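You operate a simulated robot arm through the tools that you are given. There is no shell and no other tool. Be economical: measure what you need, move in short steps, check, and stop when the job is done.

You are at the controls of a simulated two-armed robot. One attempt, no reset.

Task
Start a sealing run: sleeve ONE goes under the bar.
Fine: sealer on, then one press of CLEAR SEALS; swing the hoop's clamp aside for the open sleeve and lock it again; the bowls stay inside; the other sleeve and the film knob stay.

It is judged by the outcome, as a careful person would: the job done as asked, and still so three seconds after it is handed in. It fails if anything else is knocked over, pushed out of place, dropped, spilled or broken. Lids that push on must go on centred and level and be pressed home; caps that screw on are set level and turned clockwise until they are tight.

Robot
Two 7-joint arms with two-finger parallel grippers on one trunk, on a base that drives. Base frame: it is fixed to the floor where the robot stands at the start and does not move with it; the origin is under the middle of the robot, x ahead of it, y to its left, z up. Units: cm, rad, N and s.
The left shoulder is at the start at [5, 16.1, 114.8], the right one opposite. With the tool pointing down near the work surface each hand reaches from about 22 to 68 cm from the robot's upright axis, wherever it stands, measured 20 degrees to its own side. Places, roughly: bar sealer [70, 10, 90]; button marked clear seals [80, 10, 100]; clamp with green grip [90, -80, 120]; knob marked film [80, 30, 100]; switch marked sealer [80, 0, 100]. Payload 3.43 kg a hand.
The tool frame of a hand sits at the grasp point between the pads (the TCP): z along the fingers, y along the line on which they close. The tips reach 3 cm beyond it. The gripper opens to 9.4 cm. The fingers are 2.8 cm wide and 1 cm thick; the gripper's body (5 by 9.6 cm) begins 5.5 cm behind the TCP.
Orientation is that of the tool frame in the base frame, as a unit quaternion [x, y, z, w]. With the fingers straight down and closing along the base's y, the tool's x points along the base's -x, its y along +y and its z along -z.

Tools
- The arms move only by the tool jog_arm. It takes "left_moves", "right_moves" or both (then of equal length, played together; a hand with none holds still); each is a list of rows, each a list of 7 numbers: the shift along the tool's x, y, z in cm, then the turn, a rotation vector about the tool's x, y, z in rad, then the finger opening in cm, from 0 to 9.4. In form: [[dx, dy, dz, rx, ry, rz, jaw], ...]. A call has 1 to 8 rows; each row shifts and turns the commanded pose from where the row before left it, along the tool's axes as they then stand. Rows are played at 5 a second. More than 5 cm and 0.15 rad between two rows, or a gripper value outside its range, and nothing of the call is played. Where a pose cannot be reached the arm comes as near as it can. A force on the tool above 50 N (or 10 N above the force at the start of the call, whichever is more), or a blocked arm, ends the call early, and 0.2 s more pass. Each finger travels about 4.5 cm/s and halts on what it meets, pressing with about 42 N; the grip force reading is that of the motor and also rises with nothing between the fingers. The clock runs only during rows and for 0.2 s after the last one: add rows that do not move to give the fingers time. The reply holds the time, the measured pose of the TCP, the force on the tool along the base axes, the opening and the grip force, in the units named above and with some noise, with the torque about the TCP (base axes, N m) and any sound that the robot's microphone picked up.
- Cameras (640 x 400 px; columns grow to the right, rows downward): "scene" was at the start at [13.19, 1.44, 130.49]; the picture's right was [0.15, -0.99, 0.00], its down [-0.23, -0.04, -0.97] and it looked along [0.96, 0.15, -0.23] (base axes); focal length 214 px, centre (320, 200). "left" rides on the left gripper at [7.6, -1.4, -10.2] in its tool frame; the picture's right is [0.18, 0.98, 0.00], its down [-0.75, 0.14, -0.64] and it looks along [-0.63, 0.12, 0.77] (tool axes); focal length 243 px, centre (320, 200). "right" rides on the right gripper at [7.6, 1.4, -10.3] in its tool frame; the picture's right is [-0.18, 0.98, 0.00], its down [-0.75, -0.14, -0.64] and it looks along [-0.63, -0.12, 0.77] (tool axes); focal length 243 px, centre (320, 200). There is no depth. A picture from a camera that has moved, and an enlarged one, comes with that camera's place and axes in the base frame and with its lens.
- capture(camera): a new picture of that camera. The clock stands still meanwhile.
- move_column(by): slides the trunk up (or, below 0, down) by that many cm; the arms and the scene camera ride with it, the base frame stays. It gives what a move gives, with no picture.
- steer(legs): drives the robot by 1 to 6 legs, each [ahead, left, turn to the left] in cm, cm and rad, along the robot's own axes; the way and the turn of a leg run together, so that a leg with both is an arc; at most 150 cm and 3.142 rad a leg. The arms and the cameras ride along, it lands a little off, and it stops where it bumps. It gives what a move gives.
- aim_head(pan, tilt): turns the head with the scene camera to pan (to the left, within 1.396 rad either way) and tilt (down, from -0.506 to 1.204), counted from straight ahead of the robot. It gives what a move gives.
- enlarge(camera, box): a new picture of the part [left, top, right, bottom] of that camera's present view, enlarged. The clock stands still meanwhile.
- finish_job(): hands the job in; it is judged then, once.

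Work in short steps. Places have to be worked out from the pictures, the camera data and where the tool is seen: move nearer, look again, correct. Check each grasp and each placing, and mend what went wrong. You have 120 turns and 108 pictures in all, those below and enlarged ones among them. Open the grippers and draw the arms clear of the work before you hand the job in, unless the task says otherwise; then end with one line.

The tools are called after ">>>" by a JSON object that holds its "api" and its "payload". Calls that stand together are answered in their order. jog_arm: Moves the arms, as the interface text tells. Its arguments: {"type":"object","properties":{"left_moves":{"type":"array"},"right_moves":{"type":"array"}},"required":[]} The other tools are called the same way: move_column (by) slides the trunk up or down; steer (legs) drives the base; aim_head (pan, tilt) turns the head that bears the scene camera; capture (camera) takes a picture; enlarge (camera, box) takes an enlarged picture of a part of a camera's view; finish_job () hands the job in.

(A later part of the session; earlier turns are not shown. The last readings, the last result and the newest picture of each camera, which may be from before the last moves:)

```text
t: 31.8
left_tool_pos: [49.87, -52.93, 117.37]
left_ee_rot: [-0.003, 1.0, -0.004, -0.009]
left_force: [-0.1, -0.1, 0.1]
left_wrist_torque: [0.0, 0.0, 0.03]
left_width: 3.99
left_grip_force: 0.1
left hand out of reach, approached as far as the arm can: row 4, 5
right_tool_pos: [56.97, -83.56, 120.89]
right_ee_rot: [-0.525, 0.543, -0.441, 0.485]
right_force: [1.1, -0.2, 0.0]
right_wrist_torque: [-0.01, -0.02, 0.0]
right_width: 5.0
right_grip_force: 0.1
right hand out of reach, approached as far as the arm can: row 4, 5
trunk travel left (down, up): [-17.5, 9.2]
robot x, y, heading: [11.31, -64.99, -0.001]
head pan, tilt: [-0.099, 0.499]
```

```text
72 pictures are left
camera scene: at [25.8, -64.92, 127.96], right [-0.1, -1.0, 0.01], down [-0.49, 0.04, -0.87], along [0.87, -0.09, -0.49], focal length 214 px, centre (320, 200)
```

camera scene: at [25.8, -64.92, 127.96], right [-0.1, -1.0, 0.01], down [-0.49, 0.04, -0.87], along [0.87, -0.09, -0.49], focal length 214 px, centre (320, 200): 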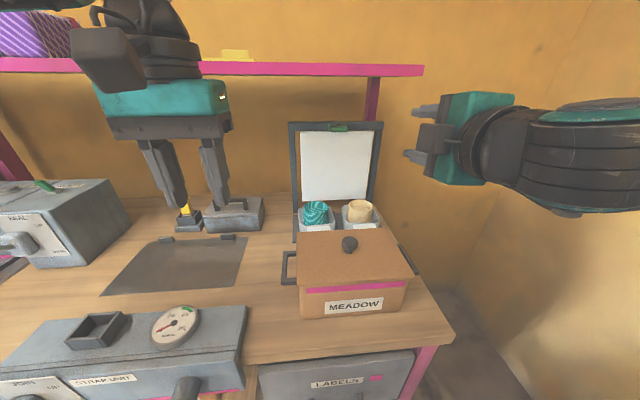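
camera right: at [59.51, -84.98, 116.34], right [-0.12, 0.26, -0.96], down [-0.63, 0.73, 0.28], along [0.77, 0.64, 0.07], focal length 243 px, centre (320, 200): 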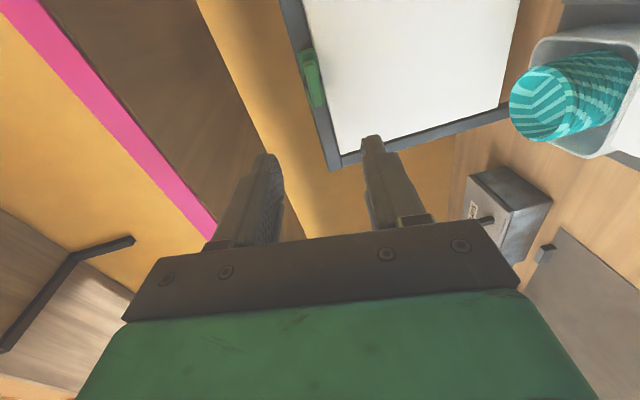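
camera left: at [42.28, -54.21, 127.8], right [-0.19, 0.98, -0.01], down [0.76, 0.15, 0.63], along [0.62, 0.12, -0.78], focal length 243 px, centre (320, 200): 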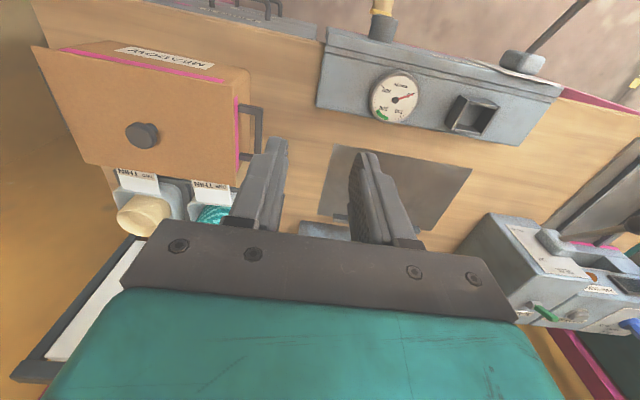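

The left arm can't come in that far, so the right arm should take the tray. I try rolling the right hand a further −90° (camera on top), which would let me grasp reversed and set down with the natural yaw.

>>> {"api": "jog_arm", "payload": {"right_moves": [[0, 0, 3, 0, 0, -0.15, 5], [0, 0, 3, 0, 0, -0.15, 5], [0, 0, 0, 0, 0, -0.15, 5], [0, 0, 0, 0, 0, -0.15, 5], [0, 0, 0, 0, 0, -0.15, 5], [0, 0, 0, 0, 0, -0.15, 5], [0, 0, 0, 0, 0, -0.15, 5], [0, 0, 0, 0, 0, -0.15, 5]], "left_moves": [[0, 3, 0, 0, 0, 0, 4], [0, 3, 0, 0, 0, 0, 4], [0, 3, 0, 0, 0, 0, 4], [0, 0, 0, 0, 0, 0, 4], [0, 0, 0, 0, 0, 0, 4], [0, 0, 0, 0, 0, 0, 4], [0, 0, 0, 0, 0, 0, 4], [0, 0, 0, 0, 0, 0, 4]]}}

>>> {"api": "capture", "payload": {"camera": "right"}}

```text
t: 33.6
left_tool_pos: [48.9, -44.54, 117.85]
left_ee_rot: [-0.002, 1.0, 0.0, -0.001]
left_force: [-0.8, 0.2, 0.0]
left_wrist_torque: [-0.02, -0.03, -0.04]
left_width: 3.99
left_grip_force: 0.0
right_tool_pos: [56.6, -72.53, 116.41]
right_ee_rot: [0.731, -0.159, 0.645, -0.155]
right_force: [0.1, 0.6, 0.2]
right_wrist_torque: [0.01, 0.0, -0.01]
right_width: 4.98
right_grip_force: 0.0
right hand out of reach, approached as far as the arm can: row 4, 5, 6, 7, 8
trunk travel left (down, up): [-17.5, 9.2]
robot x, y, heading: [11.57, -64.93, 0.002]
head pan, tilt: [-0.099, 0.499]
```

```text
71 pictures are left
camera right: at [47.09, -77.31, 123.88], right [-0.05, -0.81, -0.59], down [-0.72, 0.44, -0.53], along [0.69, 0.4, -0.6], focal length 243 px, centre (320, 200)
```

right: 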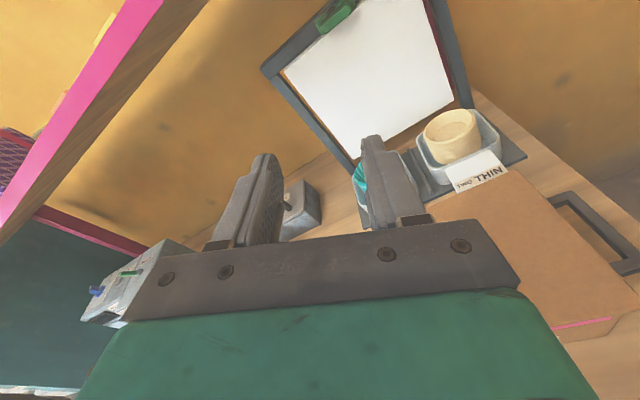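

The arm can roll nearly all the way. I now pitch the tool down in place (z 116, clear of the box), and finish the roll.

>>> {"api": "jog_arm", "payload": {"right_moves": [[0, 0, 0, 0, -0.15, 0, 5], [0, 0, 0, 0, -0.15, 0, 5], [0, 0, 0, 0, -0.15, 0, 5], [0, 0, 0, 0, -0.15, 0, 5], [0, 0, 0, 0, -0.15, 0, 5], [0, 0, 0, 0, -0.15, 0, 5], [0, 0, 0, 0, -0.15, 0, 5], [0, 0, 0, 0, 0, 0, 5]]}}

>>> {"api": "capture", "payload": {"camera": "right"}}

```text
t: 35.4
left_tool_pos: [48.77, -44.54, 117.97]
left_ee_rot: [-0.002, 1.0, -0.001, -0.001]
left_force: [-0.3, 0.2, 0.1]
left_wrist_torque: [0.03, -0.03, -0.01]
left_width: 4.01
left_grip_force: 0.0
right_tool_pos: [49.81, -63.51, 107.86]
right_ee_rot: [0.956, -0.059, 0.19, -0.216]
right_force: [-0.4, -0.8, -0.3]
right_wrist_torque: [-0.01, 0.01, -0.01]
right_width: 5.03
right_grip_force: 0.1
right hand out of reach, approached as far as the arm can: row 1, 2, 3, 4, 5, 6, 7
trunk travel left (down, up): [-17.5, 9.2]
robot x, y, heading: [11.27, -64.98, 0.001]
head pan, tilt: [-0.099, 0.499]
```

```text
70 pictures are left
camera right: at [52.68, -70.18, 118.5], right [-0.2, -0.85, -0.49], down [-0.94, 0.02, 0.34], along [-0.28, 0.53, -0.8], focal length 243 px, centre (320, 200)
```

right: 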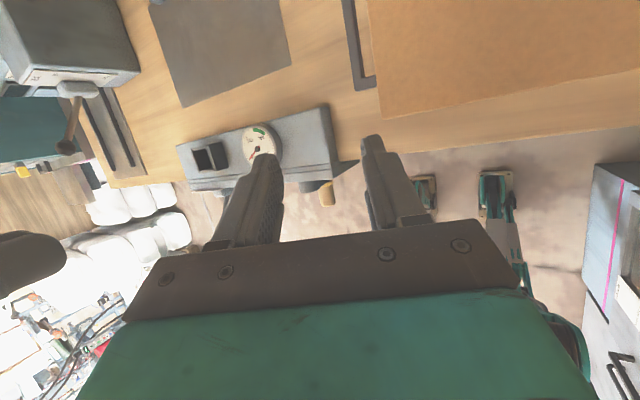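

Orientation is nearly the reversed vertical. I shift forward toward the tray (staying at z≈108) where the arm should reach better.

>>> {"api": "jog_arm", "payload": {"right_moves": [[4.2, -0.1, 1.3, 0, 0, 0, 5], [4.2, -0.1, 1.3, 0, 0, 0, 5], [4.2, -0.1, 1.3, 0, 0, 0, 5], [3, -0.1, 1, 0, 0, 0, 5], [0, 0, 0, 0, 0, 0, 5]]}}

>>> {"api": "capture", "payload": {"camera": "right"}}

>>> {"api": "capture", "payload": {"camera": "scene"}}

```text
t: 36.6
left_tool_pos: [48.93, -44.7, 117.89]
left_ee_rot: [-0.002, 1.0, 0.0, -0.002]
left_force: [0.5, 0.1, -0.6]
left_wrist_torque: [-0.01, 0.02, -0.03]
left_width: 4.02
left_grip_force: 0.0
right_tool_pos: [55.27, -56.7, 108.57]
right_ee_rot: [0.956, -0.059, 0.191, -0.216]
right_force: [-0.3, 0.4, -0.1]
right_wrist_torque: [0.02, -0.02, 0.03]
right_width: 5.03
right_grip_force: 0.0
right hand out of reach, approached as far as the arm can: row 1, 2, 3, 4
trunk travel left (down, up): [-17.5, 9.2]
robot x, y, heading: [11.29, -64.57, -0.003]
head pan, tilt: [-0.099, 0.499]
```

```text
69 pictures are left
camera right: at [58.17, -63.45, 119.14], right [-0.2, -0.85, -0.49], down [-0.94, 0.02, 0.34], along [-0.28, 0.53, -0.8], focal length 243 px, centre (320, 200)
```

right: 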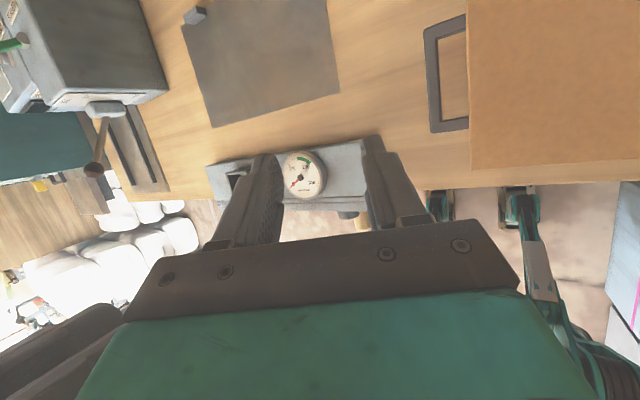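

```text
68 pictures are left
camera scene: at [24.34, -65.68, 128.05], right [-0.1, -1.0, 0.0], down [-0.48, 0.05, -0.88], along [0.87, -0.09, -0.48], focal length 214 px, centre (320, 200)
```

scene: 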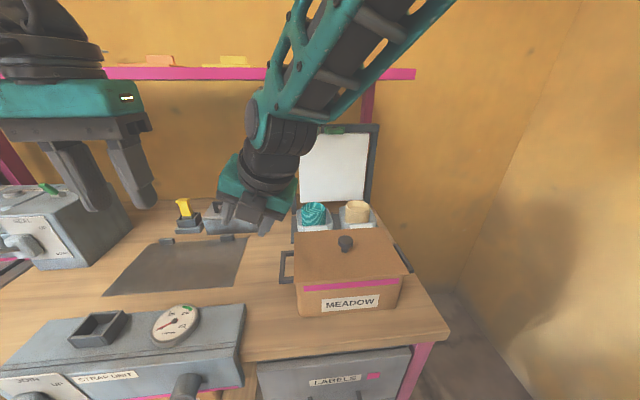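

The reversed yaw is beyond this wrist. I'll instead do it in two quarter-turns with a regrasp: I unwind the right hand back toward its normal yaw, pulling back from the shelf.

>>> {"api": "jog_arm", "payload": {"right_moves": [[-4, 0, -1, 0, 0, 0.15, 5], [-4, 0, -1, 0, 0, 0.15, 5], [0, 0, 0, 0, 0, 0.15, 5], [0, 0, 0, 0, 0, 0.15, 5], [0, 0, 0, 0, 0, 0.15, 5], [0, 0, 0, 0, 0, 0.15, 5], [0, 0, 0, 0, 0, 0.15, 5], [0, 0, 0, 0, 0, 0.15, 5]]}}

>>> {"api": "capture", "payload": {"camera": "scene"}}

```text
t: 38.4
left_tool_pos: [48.86, -44.69, 117.91]
left_ee_rot: [-0.002, 1.0, 0.0, -0.002]
left_force: [-1.1, -0.5, -0.5]
left_wrist_torque: [0.01, 0.0, 0.0]
left_width: 4.01
left_grip_force: 0.0
right_tool_pos: [47.48, -55.67, 107.98]
right_ee_rot: [0.749, -0.597, 0.028, -0.288]
right_force: [-0.5, 0.0, 0.2]
right_wrist_torque: [-0.01, 0.01, 0.03]
right_width: 5.0
right_grip_force: 0.0
trunk travel left (down, up): [-17.5, 9.2]
robot x, y, heading: [11.32, -64.69, -0.005]
head pan, tilt: [-0.099, 0.499]
```

```text
67 pictures are left
camera scene: at [24.63, -65.08, 130.13], right [-0.03, -1.0, 0.0], down [-0.27, 0.01, -0.96], along [0.96, -0.03, -0.27], focal length 214 px, centre (320, 200)
```

scene: 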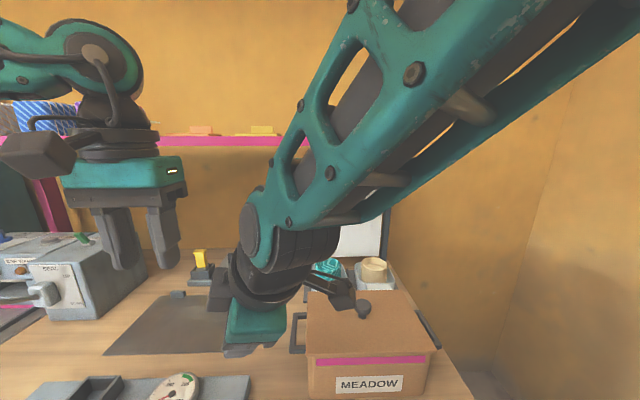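

Reachable again, but the forearm brushes the head. I move the hand forward-right away from it, continuing to unwind.

>>> {"api": "jog_arm", "payload": {"right_moves": [[3, -1.85, -1.25, 0, 0, 0.1, 5], [3.2, -1.5, -1.25, 0, 0, 0.15, 5], [3.4, -1, -1.25, 0, 0, 0.15, 5], [3.4, -0.6, -1.25, 0, 0, 0.15, 5], [0, 0, 0, 0, 0, 0.15, 5], [0, 0, 0, 0, 0, 0.15, 5], [0, 0, 0, 0, 0, 0.15, 5], [0, 0, 0, 0, 0, 0.15, 5]]}}

>>> {"api": "capture", "payload": {"camera": "scene"}}

```text
t: 40.2
left_tool_pos: [48.75, -44.73, 117.92]
left_ee_rot: [-0.002, 1.0, 0.0, -0.003]
left_force: [-0.1, -0.2, -0.8]
left_wrist_torque: [0.02, -0.01, 0.02]
left_width: 4.02
left_grip_force: 0.1
right_tool_pos: [47.95, -65.07, 108.14]
right_ee_rot: [-0.313, 0.905, 0.125, 0.259]
right_force: [-1.2, 0.6, 0.2]
right_wrist_torque: [0.01, -0.03, -0.01]
right_width: 5.01
right_grip_force: 0.1
right hand out of reach, approached as far as the arm can: row 3, 4
trunk travel left (down, up): [-17.5, 9.2]
robot x, y, heading: [11.06, -64.77, -0.001]
head pan, tilt: [-0.099, 0.499]
```

```text
66 pictures are left
camera scene: at [24.35, -65.68, 128.05], right [-0.1, -1.0, 0.0], down [-0.48, 0.05, -0.88], along [0.87, -0.09, -0.48], focal length 214 px, centre (320, 200)
```

scene: 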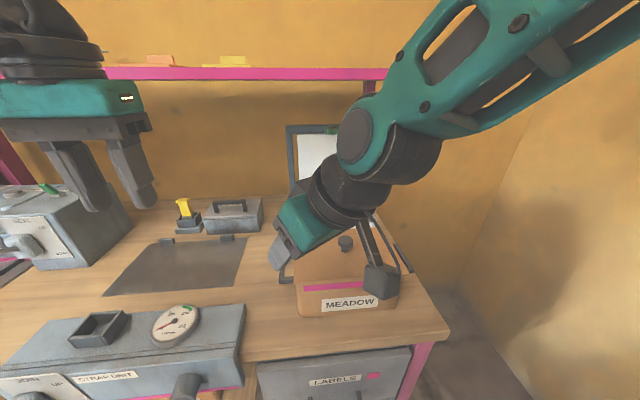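

I straighten the right tool to yaw 0 with a 15° forward lean.

>>> {"api": "jog_arm", "payload": {"right_moves": [[0, 0, -0.5, 0.056, 0.047, 0.1, 5], [0, 0, -0.5, 0.056, 0.047, 0.1, 5], [0, 0, -0.5, 0.056, 0.047, 0.1, 5], [0, 0, -0.5, 0.056, 0.047, 0.1, 5], [0, 0, 0, 0.056, 0.047, 0.1, 5], [0, 0, 0, 0.056, 0.047, 0.1, 5], [-3, 0, 0, 0, 0, 0, 5], [-4, 0, 0, 0, 0, 0, 5]]}}

>>> {"api": "capture", "payload": {"camera": "right"}}

```text
t: 42.0
left_tool_pos: [48.81, -44.71, 117.9]
left_ee_rot: [-0.001, 1.0, 0.0, -0.002]
left_force: [-0.6, 0.3, -0.5]
left_wrist_torque: [0.04, -0.03, 0.01]
left_width: 4.0
left_grip_force: 0.0
right_tool_pos: [47.03, -63.47, 103.58]
right_ee_rot: [-0.012, 0.993, 0.037, 0.109]
right_force: [0.7, 0.7, -0.1]
right_wrist_torque: [0.0, 0.02, 0.0]
right_width: 4.99
right_grip_force: 0.0
right hand out of reach, approached as far as the arm can: row 1, 2, 3, 4, 5, 6, 7, 8
trunk travel left (down, up): [-17.5, 9.2]
robot x, y, heading: [11.5, -64.39, 0.004]
head pan, tilt: [-0.099, 0.499]
```

```text
65 pictures are left
camera right: at [37.19, -62.79, 112.01], right [0.15, 0.98, 0.11], down [0.6, -0.18, 0.78], along [0.79, -0.05, -0.62], focal length 243 px, centre (320, 200)
```

right: 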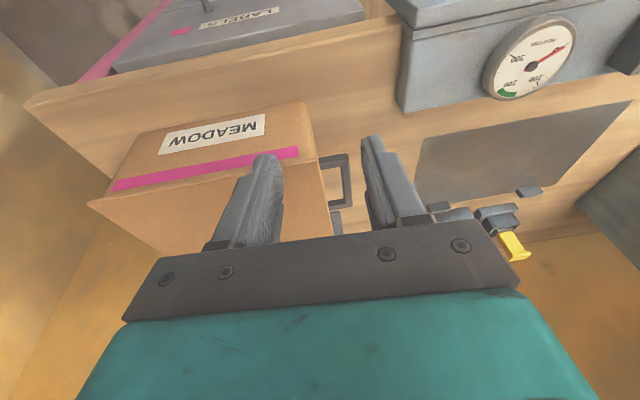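

Crossing to the midline is what limits the arm. I move it right and up, back into its own side.

>>> {"api": "jog_arm", "payload": {"right_moves": [[0, -4, -2, 0, 0, 0, 5], [0, -4, -2, 0, 0, 0, 5], [0, -4, -2, 0, 0, 0, 5], [0, -4, -2, 0, 0, 0, 5], [-2, 0, -2, 0, 0, 0, 5]]}}

>>> {"api": "capture", "payload": {"camera": "scene"}}

```text
t: 43.2
left_tool_pos: [48.74, -44.73, 117.98]
left_ee_rot: [-0.002, 1.0, -0.002, -0.001]
left_force: [0.0, -0.8, -0.6]
left_wrist_torque: [-0.05, 0.03, -0.01]
left_width: 4.0
left_grip_force: 0.2
right_tool_pos: [44.78, -66.24, 100.72]
right_ee_rot: [-0.008, 0.993, 0.028, 0.117]
right_force: [-0.7, -0.1, 0.2]
right_wrist_torque: [-0.01, -0.04, 0.02]
right_width: 5.03
right_grip_force: 0.0
right hand out of reach, approached as far as the arm can: row 1, 2, 3, 4, 5
trunk travel left (down, up): [-17.5, 9.2]
robot x, y, heading: [11.34, -64.79, 0.004]
head pan, tilt: [-0.099, 0.499]
```

```text
64 pictures are left
camera scene: at [24.17, -63.12, 127.64], right [0.18, -0.98, 0.0], down [-0.51, -0.09, -0.86], along [0.84, 0.15, -0.52], focal length 214 px, centre (320, 200)
```

scene: 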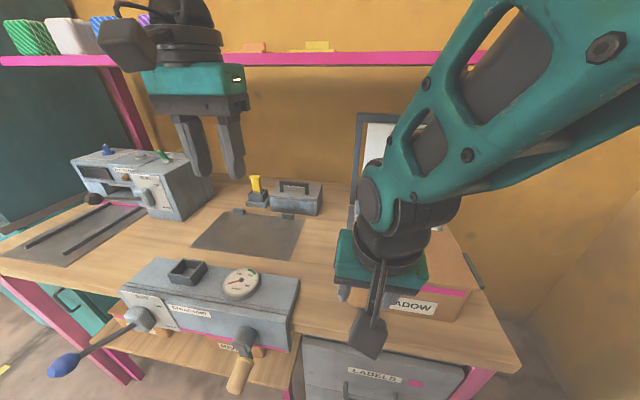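

The right arm sits in an awkward elbow-up posture. I try pitching the tool forward and extending, which should let the elbow fall back out.

>>> {"api": "jog_arm", "payload": {"right_moves": [[0, 0, 0, 0, -0.15, 0, 5], [-0.5, 0, 0, 0, -0.15, 0, 5], [-1, 0, 0, 0, -0.15, 0, 5], [-1, 0, 0, 0, -0.15, 0, 5], [-1, 0, 0, 0, -0.15, 0, 5], [-1, 0, 0, 0, -0.15, 0, 5]]}}

>>> {"api": "capture", "payload": {"camera": "scene"}}

```text
t: 44.6
left_tool_pos: [48.94, -44.76, 117.95]
left_ee_rot: [-0.002, 1.0, 0.0, -0.002]
left_force: [-0.5, -0.4, 0.2]
left_wrist_torque: [0.02, 0.04, -0.02]
left_width: 4.01
left_grip_force: 0.0
right_tool_pos: [48.93, -67.41, 101.94]
right_ee_rot: [0.001, 0.86, 0.062, 0.507]
right_force: [-0.2, 0.7, 0.0]
right_wrist_torque: [-0.03, 0.0, -0.06]
right_width: 4.97
right_grip_force: 0.0
right hand out of reach, approached as far as the arm can: row 1, 2
trunk travel left (down, up): [-17.5, 9.2]
robot x, y, heading: [11.51, -64.44, -0.004]
head pan, tilt: [-0.099, 0.499]
```

```text
63 pictures are left
camera scene: at [24.36, -65.67, 128.05], right [-0.1, -1.0, 0.0], down [-0.48, 0.05, -0.88], along [0.87, -0.09, -0.48], focal length 214 px, centre (320, 200)
```

scene: 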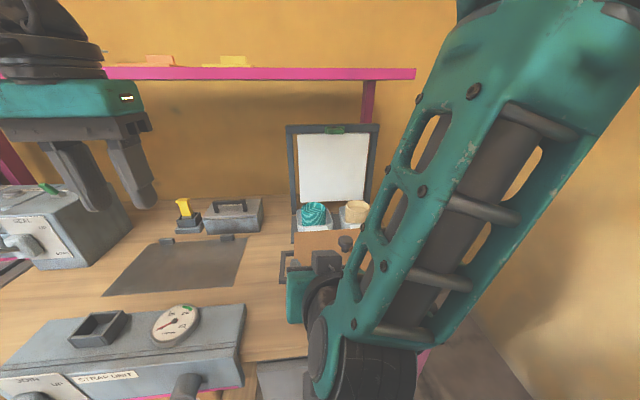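

Reachable again. I raise it and carry it right (toward ≈(55,−79,116)).

>>> {"api": "jog_arm", "payload": {"right_moves": [[-3.2, -2.2, -0.5, 0, 0, 0, 5], [-3.2, -2.2, -0.5, 0, 0, 0, 5], [-3.2, -2.2, -0.5, 0, 0, 0, 5], [-3.2, -2.2, -0.5, 0, 0, 0, 5], [-3.2, -2.2, -0.5, 0, 0, 0, 5]]}}

>>> {"api": "capture", "payload": {"camera": "scene"}}

```text
t: 45.8
left_tool_pos: [48.81, -44.66, 117.91]
left_ee_rot: [-0.001, 1.0, 0.0, -0.002]
left_force: [0.1, -1.3, -0.5]
left_wrist_torque: [0.0, -0.03, -0.03]
left_width: 3.99
left_grip_force: 0.2
right_tool_pos: [55.17, -79.46, 115.86]
right_ee_rot: [0.0, 0.86, 0.064, 0.506]
right_force: [0.0, -0.3, -0.3]
right_wrist_torque: [-0.02, -0.02, -0.01]
right_width: 5.0
right_grip_force: 0.1
trunk travel left (down, up): [-17.5, 9.2]
robot x, y, heading: [11.58, -64.68, 0.004]
head pan, tilt: [-0.099, 0.499]
```

```text
62 pictures are left
camera scene: at [24.37, -65.67, 128.05], right [-0.1, -1.0, 0.0], down [-0.48, 0.05, -0.88], along [0.87, -0.09, -0.48], focal length 214 px, centre (320, 200)
```

scene: 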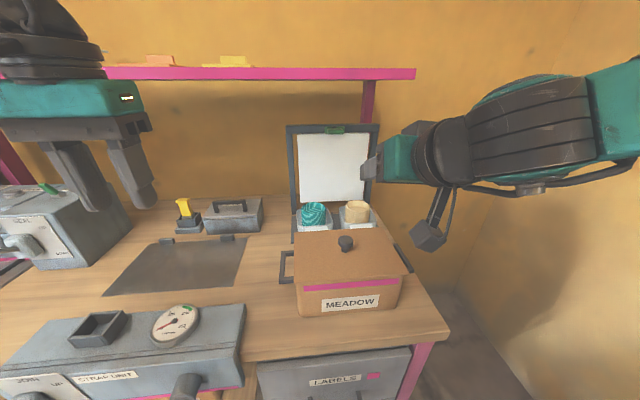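

Good posture again. I shift the robot ~8 cm left so the tray's left wall falls within the right arm's own side.

>>> {"api": "steer", "payload": {"legs": [[-3, 0, 0], [0, 8, 0], [3, 0, 0]]}}

>>> {"api": "capture", "payload": {"camera": "right"}}

```text
t: 46.9
left_tool_pos: [46.26, -43.53, 117.59]
left_ee_rot: [-0.005, 1.0, -0.005, -0.005]
left_force: [-0.3, -0.3, -0.1]
left_wrist_torque: [-0.03, -0.01, 0.0]
left_width: 4.02
left_grip_force: 0.0
right_tool_pos: [52.89, -78.15, 115.24]
right_ee_rot: [-0.008, 0.863, 0.059, 0.501]
right_force: [0.5, -0.7, -0.2]
right_wrist_torque: [0.02, 0.0, 0.0]
right_width: 5.0
right_grip_force: 0.0
trunk travel left (down, up): [-17.5, 9.2]
robot x, y, heading: [8.45, -64.64, 0.016]
head pan, tilt: [-0.099, 0.499]
stopped in leg 2: the robot was blocked; the commanded pose is now the measured one
```

```text
61 pictures are left
camera right: at [40.03, -77.43, 113.96], right [0.02, 0.97, 0.25], down [-0.17, -0.25, 0.95], along [0.99, -0.06, 0.16], focal length 243 px, centre (320, 200)
```

right: 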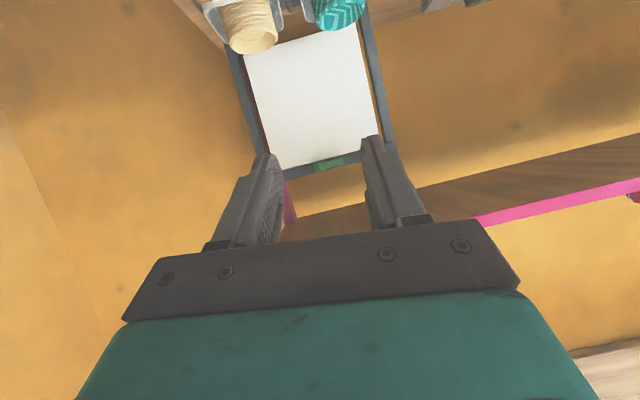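

Blocked to the left here; I look down-left to see what I'm touching.

>>> {"api": "aim_head", "payload": {"pan": 0.5, "tilt": 1.15}}

>>> {"api": "capture", "payload": {"camera": "scene"}}

```text
t: 47.9
left_tool_pos: [46.37, -43.51, 117.37]
left_ee_rot: [-0.004, 1.0, -0.005, -0.006]
left_force: [0.0, 0.1, -0.9]
left_wrist_torque: [0.03, -0.03, -0.01]
left_width: 4.0
left_grip_force: 0.1
right_tool_pos: [52.93, -78.37, 115.31]
right_ee_rot: [-0.007, 0.864, 0.058, 0.5]
right_force: [0.9, -0.8, 0.0]
right_wrist_torque: [0.03, -0.03, 0.03]
right_width: 5.0
right_grip_force: 0.1
trunk travel left (down, up): [-17.5, 9.2]
robot x, y, heading: [7.98, -64.75, 0.008]
head pan, tilt: [0.499, 1.15]
```

```text
60 pictures are left
camera scene: at [18.25, -60.9, 122.86], right [0.48, -0.88, 0.0], down [-0.8, -0.44, -0.4], along [0.35, 0.19, -0.92], focal length 214 px, centre (320, 200)
```

scene: 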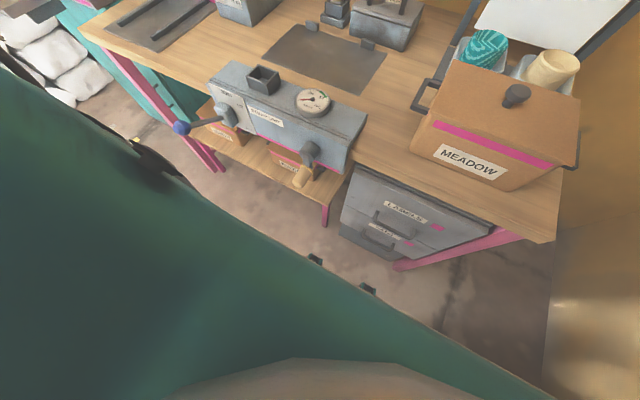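

The left elbow seems to be next to the blue lever, so I won't slide left here. Instead I turn the robot ~0.3 rad left, which puts the tray on the right arm's side and pulls the left elbow back.

>>> {"api": "steer", "payload": {"legs": [[-2, 0, 0], [0, 0, 0.3]]}}

>>> {"api": "aim_head", "payload": {"pan": -0.35, "tilt": 0.5}}

>>> {"api": "capture", "payload": {"camera": "scene"}}

```text
t: 48.7
left_tool_pos: [45.82, -43.27, 117.44]
left_ee_rot: [-0.008, 1.0, -0.005, -0.005]
left_force: [1.1, -0.4, -0.6]
left_wrist_torque: [0.0, 0.01, 0.0]
left_width: 4.02
left_grip_force: 0.0
right_tool_pos: [52.46, -77.94, 115.13]
right_ee_rot: [-0.012, 0.865, 0.059, 0.498]
right_force: [0.3, 0.1, 0.3]
right_wrist_torque: [0.01, 0.0, 0.0]
right_width: 4.99
right_grip_force: 0.1
trunk travel left (down, up): [-17.5, 9.2]
robot x, y, heading: [7.82, -64.7, 0.008]
head pan, tilt: [0.499, 1.15]
stopped in leg 1: the robot was blocked; the commanded pose is now the measured one
```

```text
t: 49.8
left_tool_pos: [45.91, -43.44, 117.34]
left_ee_rot: [-0.007, 1.0, -0.005, -0.007]
left_force: [-0.6, 0.0, 0.5]
left_wrist_torque: [0.0, 0.03, 0.01]
left_width: 3.99
left_grip_force: 0.0
right_tool_pos: [52.56, -77.83, 114.98]
right_ee_rot: [-0.011, 0.866, 0.059, 0.497]
right_force: [-0.4, 0.6, -0.6]
right_wrist_torque: [0.01, 0.01, 0.0]
right_width: 5.0
right_grip_force: 0.1
trunk travel left (down, up): [-17.5, 9.2]
robot x, y, heading: [8.01, -64.38, 0.012]
head pan, tilt: [-0.351, 0.499]
```

```text
59 pictures are left
camera scene: at [21.36, -66.74, 127.93], right [-0.33, -0.94, 0.01], down [-0.46, 0.15, -0.87], along [0.82, -0.3, -0.48], focal length 214 px, centre (320, 200)
```

scene: 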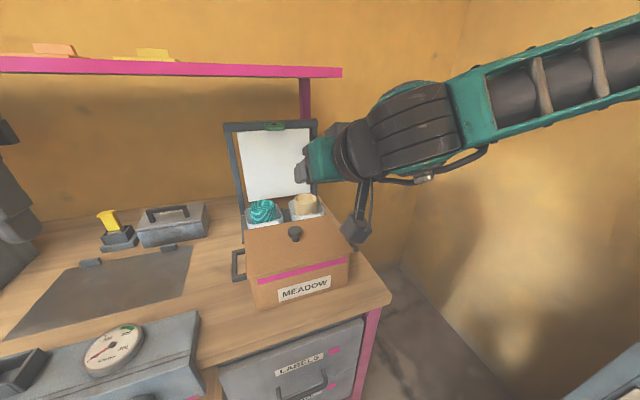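

Blocked backward too. I look to the right/back to find the contact.

>>> {"api": "aim_head", "payload": {"pan": -1.39, "tilt": 0.5}}

>>> {"api": "capture", "payload": {"camera": "scene"}}

>>> {"api": "aim_head", "payload": {"pan": 1.3, "tilt": 0.7}}

>>> {"api": "capture", "payload": {"camera": "scene"}}

```text
t: 51.1
left_tool_pos: [46.04, -43.48, 117.42]
left_ee_rot: [-0.006, 1.0, -0.005, -0.006]
left_force: [-0.6, -0.4, 0.5]
left_wrist_torque: [0.01, 0.01, -0.01]
left_width: 4.0
left_grip_force: 0.1
right_tool_pos: [52.71, -78.02, 114.98]
right_ee_rot: [-0.011, 0.865, 0.058, 0.498]
right_force: [0.0, 0.1, 0.2]
right_wrist_torque: [-0.03, -0.02, 0.01]
right_width: 4.98
right_grip_force: 0.0
trunk travel left (down, up): [-17.5, 9.2]
robot x, y, heading: [7.29, -64.52, 0.012]
head pan, tilt: [-1.389, 0.499]
```

```text
58 pictures are left
camera scene: at [14.53, -72.64, 128.05], right [-0.98, -0.19, 0.01], down [-0.1, 0.46, -0.88], along [0.16, -0.87, -0.47], focal length 214 px, centre (320, 200)
```

scene: 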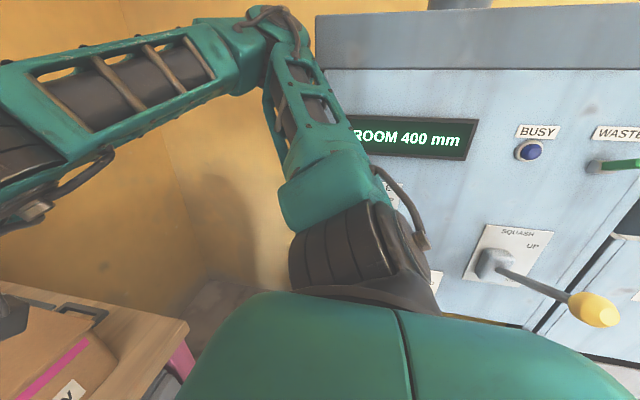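

```text
t: 53.5
left_tool_pos: [46.12, -43.39, 117.48]
left_ee_rot: [-0.007, 1.0, -0.004, -0.006]
left_force: [-0.2, 0.5, -0.1]
left_wrist_torque: [0.0, -0.01, 0.01]
left_width: 4.0
left_grip_force: 0.2
right_tool_pos: [52.54, -78.04, 114.93]
right_ee_rot: [-0.011, 0.865, 0.06, 0.498]
right_force: [-0.1, -0.2, 1.1]
right_wrist_torque: [-0.01, 0.0, 0.01]
right_width: 5.01
right_grip_force: 0.1
trunk travel left (down, up): [-17.5, 9.2]
robot x, y, heading: [7.77, -64.64, 0.007]
head pan, tilt: [1.3, 0.7]
```

```text
57 pictures are left
camera scene: at [14.99, -55.54, 126.15], right [0.97, -0.26, -0.01], down [-0.17, -0.63, -0.76], along [0.19, 0.73, -0.65], focal length 214 px, centre (320, 200)
```

scene: 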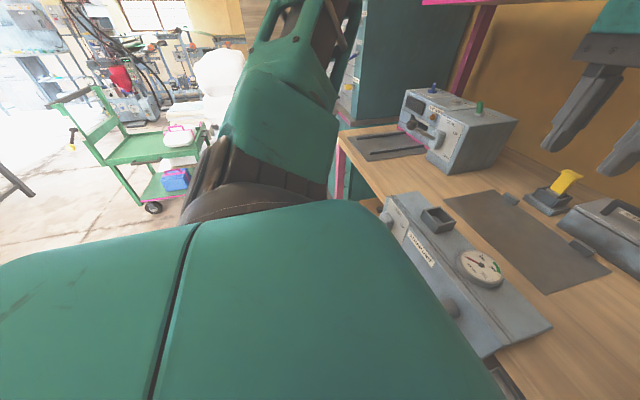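

The right elbow sits against the machine's side on the right; that blocked me. I extend the right hand forward-left, which draws the elbow in, then do the turn.

>>> {"api": "jog_arm", "payload": {"right_moves": [[-1.9, 2.3, 3.7, 0, 0, 0, 5], [-1.9, 2.3, 3.7, 0, 0, 0, 5], [-1.9, 2.3, 3.7, 0, 0, 0, 5]]}}

>>> {"api": "steer", "payload": {"legs": [[0, 0, 0.3]]}}

>>> {"api": "aim_head", "payload": {"pan": -0.4, "tilt": 0.5}}

>>> {"api": "capture", "payload": {"camera": "scene"}}

```text
t: 54.3
left_tool_pos: [44.85, -43.78, 117.81]
left_ee_rot: [-0.005, 1.0, -0.004, -0.001]
left_force: [1.1, -0.2, 0.4]
left_wrist_torque: [0.01, 0.0, -0.01]
left_width: 3.98
left_grip_force: 0.1
right_tool_pos: [63.83, -70.63, 115.7]
right_ee_rot: [-0.008, 0.862, 0.059, 0.504]
right_force: [-1.1, 0.0, 0.0]
right_wrist_torque: [-0.01, 0.01, 0.01]
right_width: 4.95
right_grip_force: 0.2
trunk travel left (down, up): [-17.5, 9.2]
robot x, y, heading: [7.42, -64.3, 0.009]
head pan, tilt: [1.3, 0.7]
```

```text
t: 55.7
left_tool_pos: [37.44, -34.1, 118.0]
left_ee_rot: [-0.154, 0.988, -0.001, 0.0]
left_force: [0.2, -0.7, -0.2]
left_wrist_torque: [0.0, 0.0, -0.01]
left_width: 4.0
left_grip_force: 0.1
right_tool_pos: [63.22, -54.13, 115.69]
right_ee_rot: [-0.136, 0.852, 0.136, 0.488]
right_force: [-0.2, 0.3, -0.1]
right_wrist_torque: [-0.01, -0.02, 0.0]
right_width: 5.03
right_grip_force: 0.0
trunk travel left (down, up): [-17.5, 9.2]
robot x, y, heading: [7.94, -64.51, 0.307]
head pan, tilt: [1.3, 0.7]
```

```text
t: 57.4
left_tool_pos: [37.46, -34.21, 117.95]
left_ee_rot: [-0.154, 0.988, -0.001, -0.001]
left_force: [0.6, 0.6, -0.2]
left_wrist_torque: [-0.02, 0.0, 0.03]
left_width: 3.99
left_grip_force: 0.0
right_tool_pos: [63.25, -54.15, 115.59]
right_ee_rot: [-0.136, 0.851, 0.136, 0.488]
right_force: [0.0, 0.4, 0.3]
right_wrist_torque: [0.01, 0.01, 0.01]
right_width: 5.01
right_grip_force: 0.1
trunk travel left (down, up): [-17.5, 9.2]
robot x, y, heading: [7.75, -64.45, 0.308]
head pan, tilt: [-0.4, 0.499]
```

```text
56 pictures are left
camera scene: at [20.66, -64.21, 128.05], right [-0.09, -1.0, 0.0], down [-0.48, 0.04, -0.88], along [0.87, -0.08, -0.48], focal length 214 px, centre (320, 200)
```

scene: 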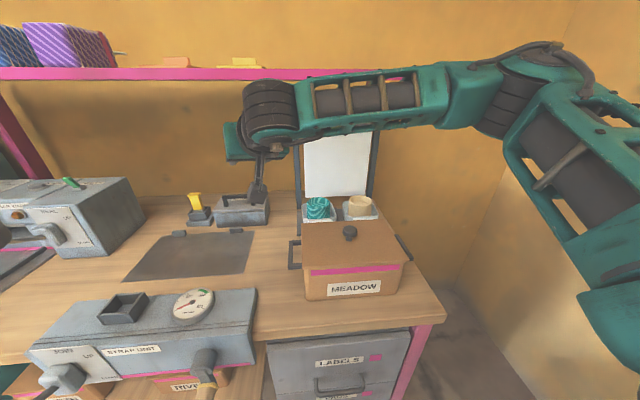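

The turn worked. I now tilt the right tool down to a 15° forward lean with its fingers closing along base y.

>>> {"api": "jog_arm", "payload": {"right_moves": [[0, 0, 0, 0.045, 0.11, 0.035, 5], [0, 0, 0, 0.045, 0.11, 0.035, 5], [0, 0, 0, 0.045, 0.11, 0.035, 5], [0, 0, 0, 0.045, 0.11, 0.035, 5], [0, 0, 0, 0.045, 0.11, 0.035, 5], [0, 0, 0, 0.045, 0.11, 0.035, 5], [0, 0, 0, 0.045, 0.11, 0.035, 5]]}}

>>> {"api": "steer", "payload": {"legs": [[3, -1, 0]]}}

>>> {"api": "capture", "payload": {"camera": "right"}}

```text
t: 59.0
left_tool_pos: [37.57, -34.02, 117.91]
left_ee_rot: [-0.155, 0.988, -0.001, -0.001]
left_force: [-0.2, 0.6, 0.4]
left_wrist_torque: [0.01, 0.01, 0.01]
left_width: 4.01
left_grip_force: 0.1
right_tool_pos: [63.36, -54.09, 115.58]
right_ee_rot: [0.001, 0.992, 0.001, 0.128]
right_force: [0.0, -0.8, 0.4]
right_wrist_torque: [0.02, -0.01, -0.02]
right_width: 5.0
right_grip_force: 0.0
trunk travel left (down, up): [-17.5, 9.2]
robot x, y, heading: [7.84, -64.37, 0.308]
head pan, tilt: [-0.4, 0.499]
```

```text
t: 59.9
left_tool_pos: [40.78, -34.14, 117.97]
left_ee_rot: [-0.153, 0.988, 0.0, -0.001]
left_force: [0.3, -0.7, -0.4]
left_wrist_torque: [-0.02, -0.01, 0.03]
left_width: 4.0
left_grip_force: 0.1
right_tool_pos: [66.47, -54.27, 115.61]
right_ee_rot: [0.002, 0.992, 0.0, 0.128]
right_force: [-0.1, -0.2, -1.3]
right_wrist_torque: [0.01, 0.04, -0.01]
right_width: 5.0
right_grip_force: 0.0
trunk travel left (down, up): [-17.5, 9.2]
robot x, y, heading: [11.07, -64.9, 0.31]
head pan, tilt: [-0.4, 0.499]
```

```text
55 pictures are left
camera right: at [56.51, -52.71, 123.55], right [0.18, 0.98, 0.05], down [0.56, -0.14, 0.81], along [0.81, -0.12, -0.58], focal length 243 px, centre (320, 200)
```

right: 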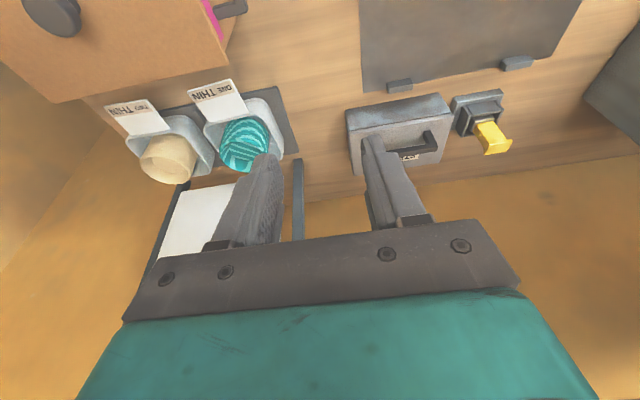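

Fully in reach now. I enlarge the tray to measure it from this side.

>>> {"api": "enlarge", "payload": {"camera": "right", "box": [170, 65, 314, 155]}}

```text
4.44 times, centred on (242, 110) of right
camera zoom: at [56.51, -52.71, 123.55], right [0.18, 0.98, 0.05], down [0.56, -0.14, 0.81], along [0.81, -0.12, -0.58], focal length 1078 px, centre (667, 600)
```

zoom: 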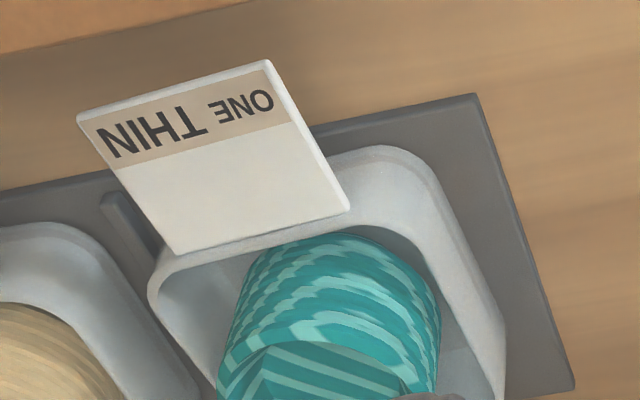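

Tray's left wall: y≈−63, x 75–86, rim z≈90; bowls reach z≈94. I come over it at about (74,−63,101).

>>> {"api": "jog_arm", "payload": {"right_moves": [[-0.7, -1.74, 3.2, 0, 0, 0, 4], [-0.7, -1.74, 3.2, 0, 0, 0, 4], [-0.7, -1.74, 3.2, 0, 0, 0, 4], [-0.7, -1.74, 3.2, 0, 0, 0, 4], [-0.7, -1.74, 3.2, 0, 0, 0, 4]]}}

>>> {"api": "capture", "payload": {"camera": "right"}}

>>> {"api": "capture", "payload": {"camera": "scene"}}

```text
t: 61.0
left_tool_pos: [40.56, -34.2, 117.86]
left_ee_rot: [-0.154, 0.988, -0.001, -0.001]
left_force: [0.3, 0.4, -0.1]
left_wrist_torque: [0.0, -0.01, 0.03]
left_width: 4.0
left_grip_force: 0.1
right_tool_pos: [73.9, -63.06, 101.08]
right_ee_rot: [0.002, 0.992, 0.002, 0.13]
right_force: [-0.2, -0.1, -0.3]
right_wrist_torque: [0.0, 0.0, -0.01]
right_width: 4.0
right_grip_force: 0.0
trunk travel left (down, up): [-17.5, 9.2]
robot x, y, heading: [10.87, -64.43, 0.307]
head pan, tilt: [-0.4, 0.499]
```

```text
53 pictures are left
camera right: at [63.86, -61.54, 109.1], right [0.18, 0.98, 0.05], down [0.56, -0.14, 0.81], along [0.81, -0.12, -0.58], focal length 243 px, centre (320, 200)
```

right: 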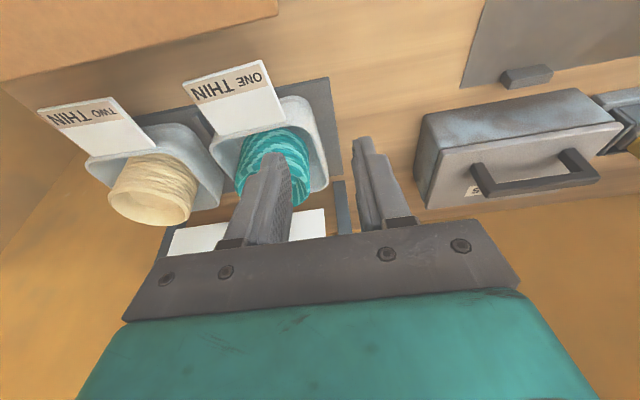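

```text
52 pictures are left
camera scene: at [23.86, -64.29, 128.05], right [-0.09, -1.0, 0.0], down [-0.48, 0.04, -0.88], along [0.87, -0.08, -0.48], focal length 214 px, centre (320, 200)
```

scene: 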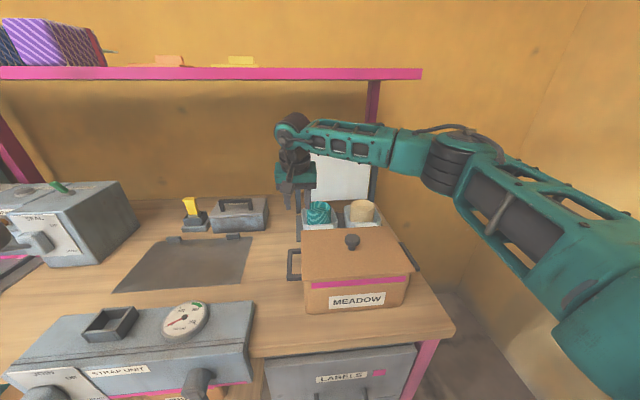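

The wall at its front part is where there is finger room. I lower to just above the rim with the fingers narrowed to 2 cm and look again.

>>> {"api": "jog_arm", "payload": {"right_moves": [[0, -0.6, 2, 0, 0, 0, 2.2], [-0.3, -0.6, 2, 0, 0, 0, 2.2], [-0.3, 0, 2, 0, 0, 0, 2.2], [0, 0, 0, 0, 0, 0, 2.2]]}}

>>> {"api": "capture", "payload": {"camera": "right"}}

>>> {"api": "enlarge", "payload": {"camera": "right", "box": [210, 70, 402, 190]}}

```text
t: 62.0
left_tool_pos: [40.61, -34.27, 117.93]
left_ee_rot: [-0.154, 0.988, 0.0, -0.001]
left_force: [0.0, -0.9, -0.4]
left_wrist_torque: [0.01, -0.01, 0.02]
left_width: 3.99
left_grip_force: 0.1
right_tool_pos: [76.07, -64.03, 95.26]
right_ee_rot: [0.002, 0.992, 0.001, 0.13]
right_force: [0.6, -1.0, 0.1]
right_wrist_torque: [0.01, 0.0, 0.0]
right_width: 2.19
right_grip_force: 0.2
trunk travel left (down, up): [-17.5, 9.2]
robot x, y, heading: [11.0, -64.53, 0.306]
head pan, tilt: [-0.4, 0.499]
```

```text
51 pictures are left
camera right: at [65.98, -62.53, 103.25], right [0.18, 0.98, 0.05], down [0.56, -0.14, 0.81], along [0.81, -0.12, -0.58], focal length 243 px, centre (320, 200)
```

right: 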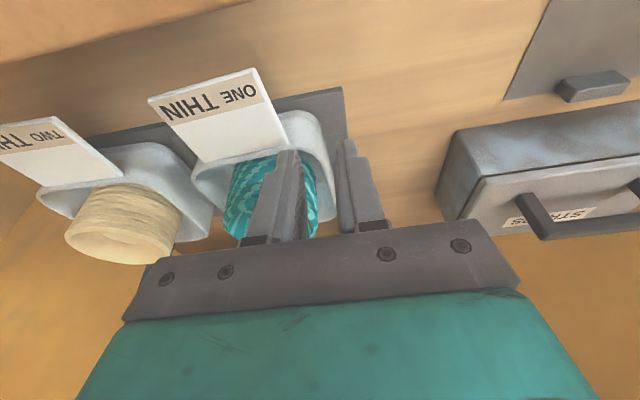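

```text
3.33 times, centred on (306, 130) of right
camera zoom: at [65.98, -62.53, 103.25], right [0.18, 0.98, 0.05], down [0.56, -0.14, 0.81], along [0.81, -0.12, -0.58], focal length 809 px, centre (367, 433)
```

zoom: 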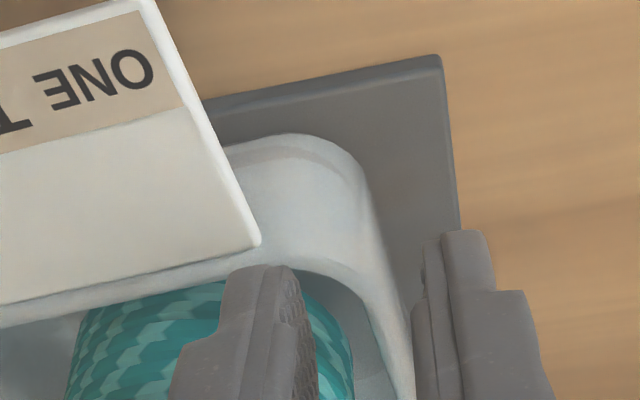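

The wall is centred between the fingers in y. To clear flap and bowls I make the tool vertical and shift to x≈77.5 before descending.

>>> {"api": "jog_arm", "payload": {"right_moves": [[0, 0, -1, 0, 0.13, 0, 2.2], [-0.7, 0, 0, 0, 0.13, 0, 2.2], [-0.7, -0.1, 0, 0, 0, 0, 2.2], [0, 0, 2, 0, 0, 0, 2.2], [0, 0, 1.5, 0, 0, 0, 2.2], [0, 0, 0, 0, 0, 0, 2.2]]}}

>>> {"api": "enlarge", "payload": {"camera": "right", "box": [210, 70, 402, 190]}}

```text
t: 63.5
left_tool_pos: [40.57, -34.12, 118.0]
left_ee_rot: [-0.154, 0.988, 0.001, 0.0]
left_force: [0.2, -0.1, -0.1]
left_wrist_torque: [0.0, 0.03, 0.02]
left_width: 3.99
left_grip_force: 0.0
right_tool_pos: [77.12, -64.18, 92.94]
right_ee_rot: [0.002, 1.0, 0.002, 0.0]
right_force: [-0.3, 1.0, -0.9]
right_wrist_torque: [-0.02, -0.02, -0.01]
right_width: 2.2
right_grip_force: 0.2
trunk travel left (down, up): [-17.5, 9.2]
robot x, y, heading: [10.85, -64.16, 0.309]
head pan, tilt: [-0.4, 0.499]
```

```text
3.33 times, centred on (306, 130) of right
camera zoom: at [69.43, -62.73, 103.28], right [0.19, 0.98, 0.0], down [0.75, -0.15, 0.64], along [0.63, -0.12, -0.77], focal length 809 px, centre (367, 433)
```

zoom: 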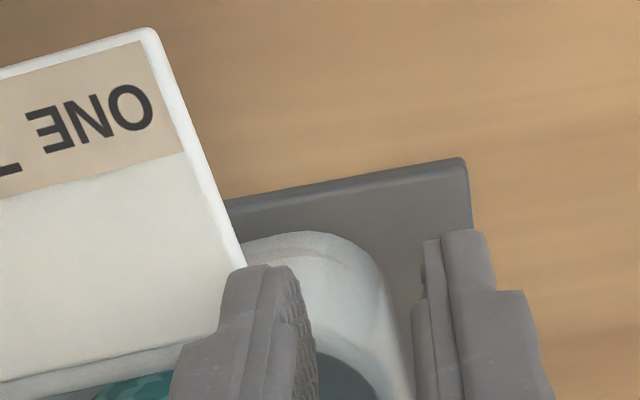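

No contact so far, fingers astride the wall. I descend 4.3 cm and close.

>>> {"api": "jog_arm", "payload": {"right_moves": [[0, 0, 1.5, 0, 0, 0, 2.2], [0, 0, 1.5, 0, 0, 0, 2.2], [0, 0, 1.3, 0, 0, 0, 2.2], [0, 0, 0, 0, 0, 0, 1], [0, 0, 0, 0, 0, 0, 0], [0, 0, 0, 0, 0, 0, 0]]}}

>>> {"api": "capture", "payload": {"camera": "right"}}

```text
t: 63.9
left_tool_pos: [40.54, -34.25, 117.97]
left_ee_rot: [-0.154, 0.988, 0.001, -0.001]
left_force: [0.7, -0.2, -0.4]
left_wrist_torque: [0.03, 0.04, 0.0]
left_width: 4.0
left_grip_force: 0.1
right_tool_pos: [77.53, -64.04, 92.81]
right_ee_rot: [0.001, 1.0, 0.007, 0.01]
right_force: [-4.7, -2.1, 24.5]
right_wrist_torque: [-0.41, -0.01, -0.15]
right_width: 2.32
right_grip_force: 0.9
trunk travel left (down, up): [-17.5, 9.2]
robot x, y, heading: [11.16, -64.77, 0.302]
head pan, tilt: [-0.4, 0.499]
stopped in row 2 (right hand): the force on the tool passed its limit at 59 N (the readings are from after the stop); the commanded pose is now the measured one
```

```text
48 pictures are left
camera right: at [69.61, -62.64, 103.04], right [0.19, 0.98, 0.02], down [0.74, -0.15, 0.65], along [0.64, -0.11, -0.76], focal length 243 px, centre (320, 200)
```

right: 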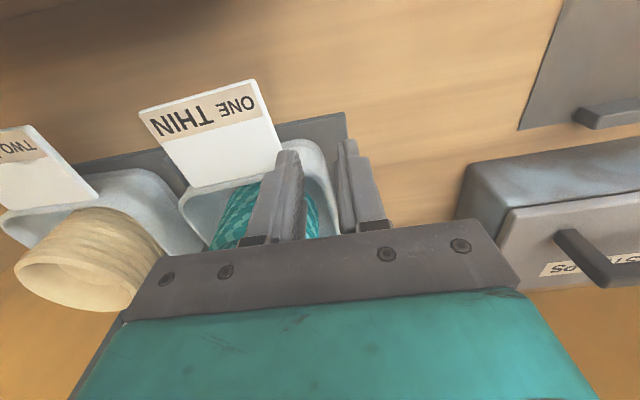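

The inner finger met the bowls (torque places contact ~1.7 cm inward). I lift 1 cm, shift 0.6 cm outward and narrow the jaws to 1.9, then try again gently.

>>> {"api": "jog_arm", "payload": {"right_moves": [[0, 0, -1, 0, 0, 0, 2.2], [0.3, 0.6, 0, 0, 0, 0, 1.9], [0, 0, 0.8, 0, 0, 0, 1.9], [0, 0, 0.8, 0, 0, 0, 1.9], [0, 0, 0.8, 0, 0, 0, 1.9], [0, 0, 0.8, 0, 0, 0, 1.9], [0, 0, 0.8, 0, 0, 0, 1.9]]}}

>>> {"api": "enlarge", "payload": {"camera": "right", "box": [210, 90, 402, 210]}}

```text
t: 65.0
left_tool_pos: [40.6, -34.16, 117.96]
left_ee_rot: [-0.153, 0.988, 0.0, -0.002]
left_force: [-0.2, 0.4, -0.5]
left_wrist_torque: [0.01, 0.01, 0.01]
left_width: 4.0
left_grip_force: 0.0
right_tool_pos: [77.35, -63.32, 92.82]
right_ee_rot: [0.003, 1.0, 0.01, 0.015]
right_force: [-4.0, -1.1, 23.0]
right_wrist_torque: [-0.39, -0.09, -0.11]
right_width: 1.95
right_grip_force: 0.6
trunk travel left (down, up): [-17.5, 9.2]
robot x, y, heading: [10.83, -64.78, 0.309]
head pan, tilt: [-0.4, 0.499]
stopped in row 5 (right hand): the force on the tool passed its limit at 54 N (the readings are from after the stop); the commanded pose is now the measured one
```

```text
3.33 times, centred on (306, 150) of right
camera zoom: at [69.46, -61.98, 102.95], right [0.19, 0.98, 0.03], down [0.73, -0.16, 0.66], along [0.65, -0.1, -0.75], focal length 809 px, centre (367, 367)
```

zoom: 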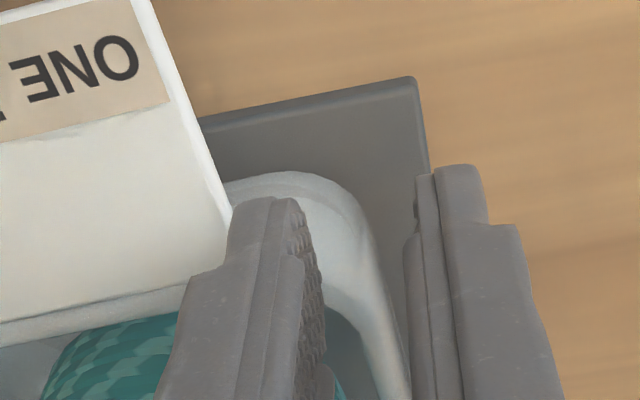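

The tray followed my sideways shift, so the inner finger may already be inside the wall. I ease off the downward press and close to feel what is between the fingers.

>>> {"api": "jog_arm", "payload": {"right_moves": [[0, 0, -0.3, 0, 0, 0, 1.5], [0, 0, 0, 0, 0, 0, 0.8], [0, 0, 0, 0, 0, 0, 0.2], [0, 0, 0, 0, 0, 0, 0], [0, 0, 0, 0, 0, 0, 0]]}}

>>> {"api": "capture", "payload": {"camera": "right"}}

>>> {"api": "enlarge", "payload": {"camera": "scene", "box": [270, 160, 398, 240]}}

```text
t: 66.2
left_tool_pos: [40.38, -34.31, 118.02]
left_ee_rot: [-0.153, 0.988, 0.0, 0.001]
left_force: [-1.1, -0.6, -0.1]
left_wrist_torque: [-0.03, 0.0, 0.01]
left_width: 4.0
left_grip_force: 0.2
right_tool_pos: [77.32, -63.42, 92.94]
right_ee_rot: [0.001, 1.0, 0.01, 0.014]
right_force: [1.2, -5.3, 23.7]
right_wrist_torque: [-0.35, -0.29, -0.06]
right_width: 0.0
right_grip_force: 33.4
trunk travel left (down, up): [-17.5, 9.2]
robot x, y, heading: [11.15, -64.4, 0.309]
head pan, tilt: [-0.4, 0.499]
```

```text
46 pictures are left
camera right: at [69.35, -62.02, 103.04], right [0.19, 0.98, 0.02], down [0.73, -0.16, 0.66], along [0.65, -0.11, -0.75], focal length 243 px, centre (320, 200)
```

right: 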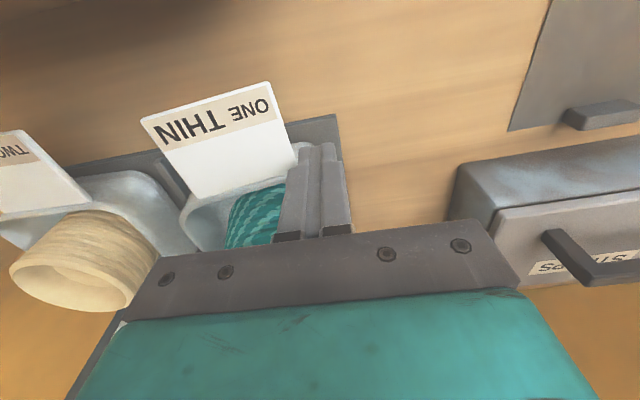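

```text
5.00 times, centred on (334, 200) of scene
camera zoom: at [23.55, -64.34, 128.09], right [-0.09, -1.0, 0.0], down [-0.47, 0.05, -0.88], along [0.88, -0.08, -0.48], focal length 1072 px, centre (250, 200)
```

zoom: 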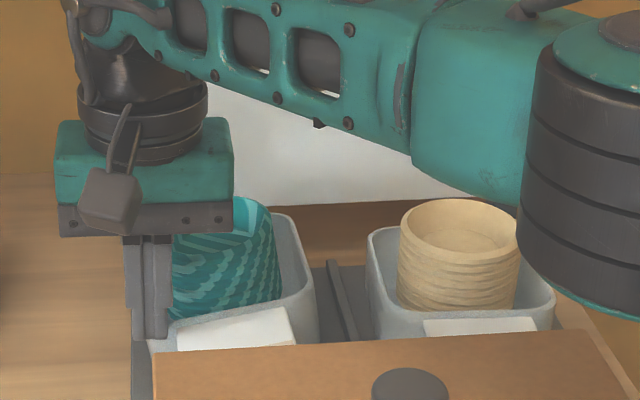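

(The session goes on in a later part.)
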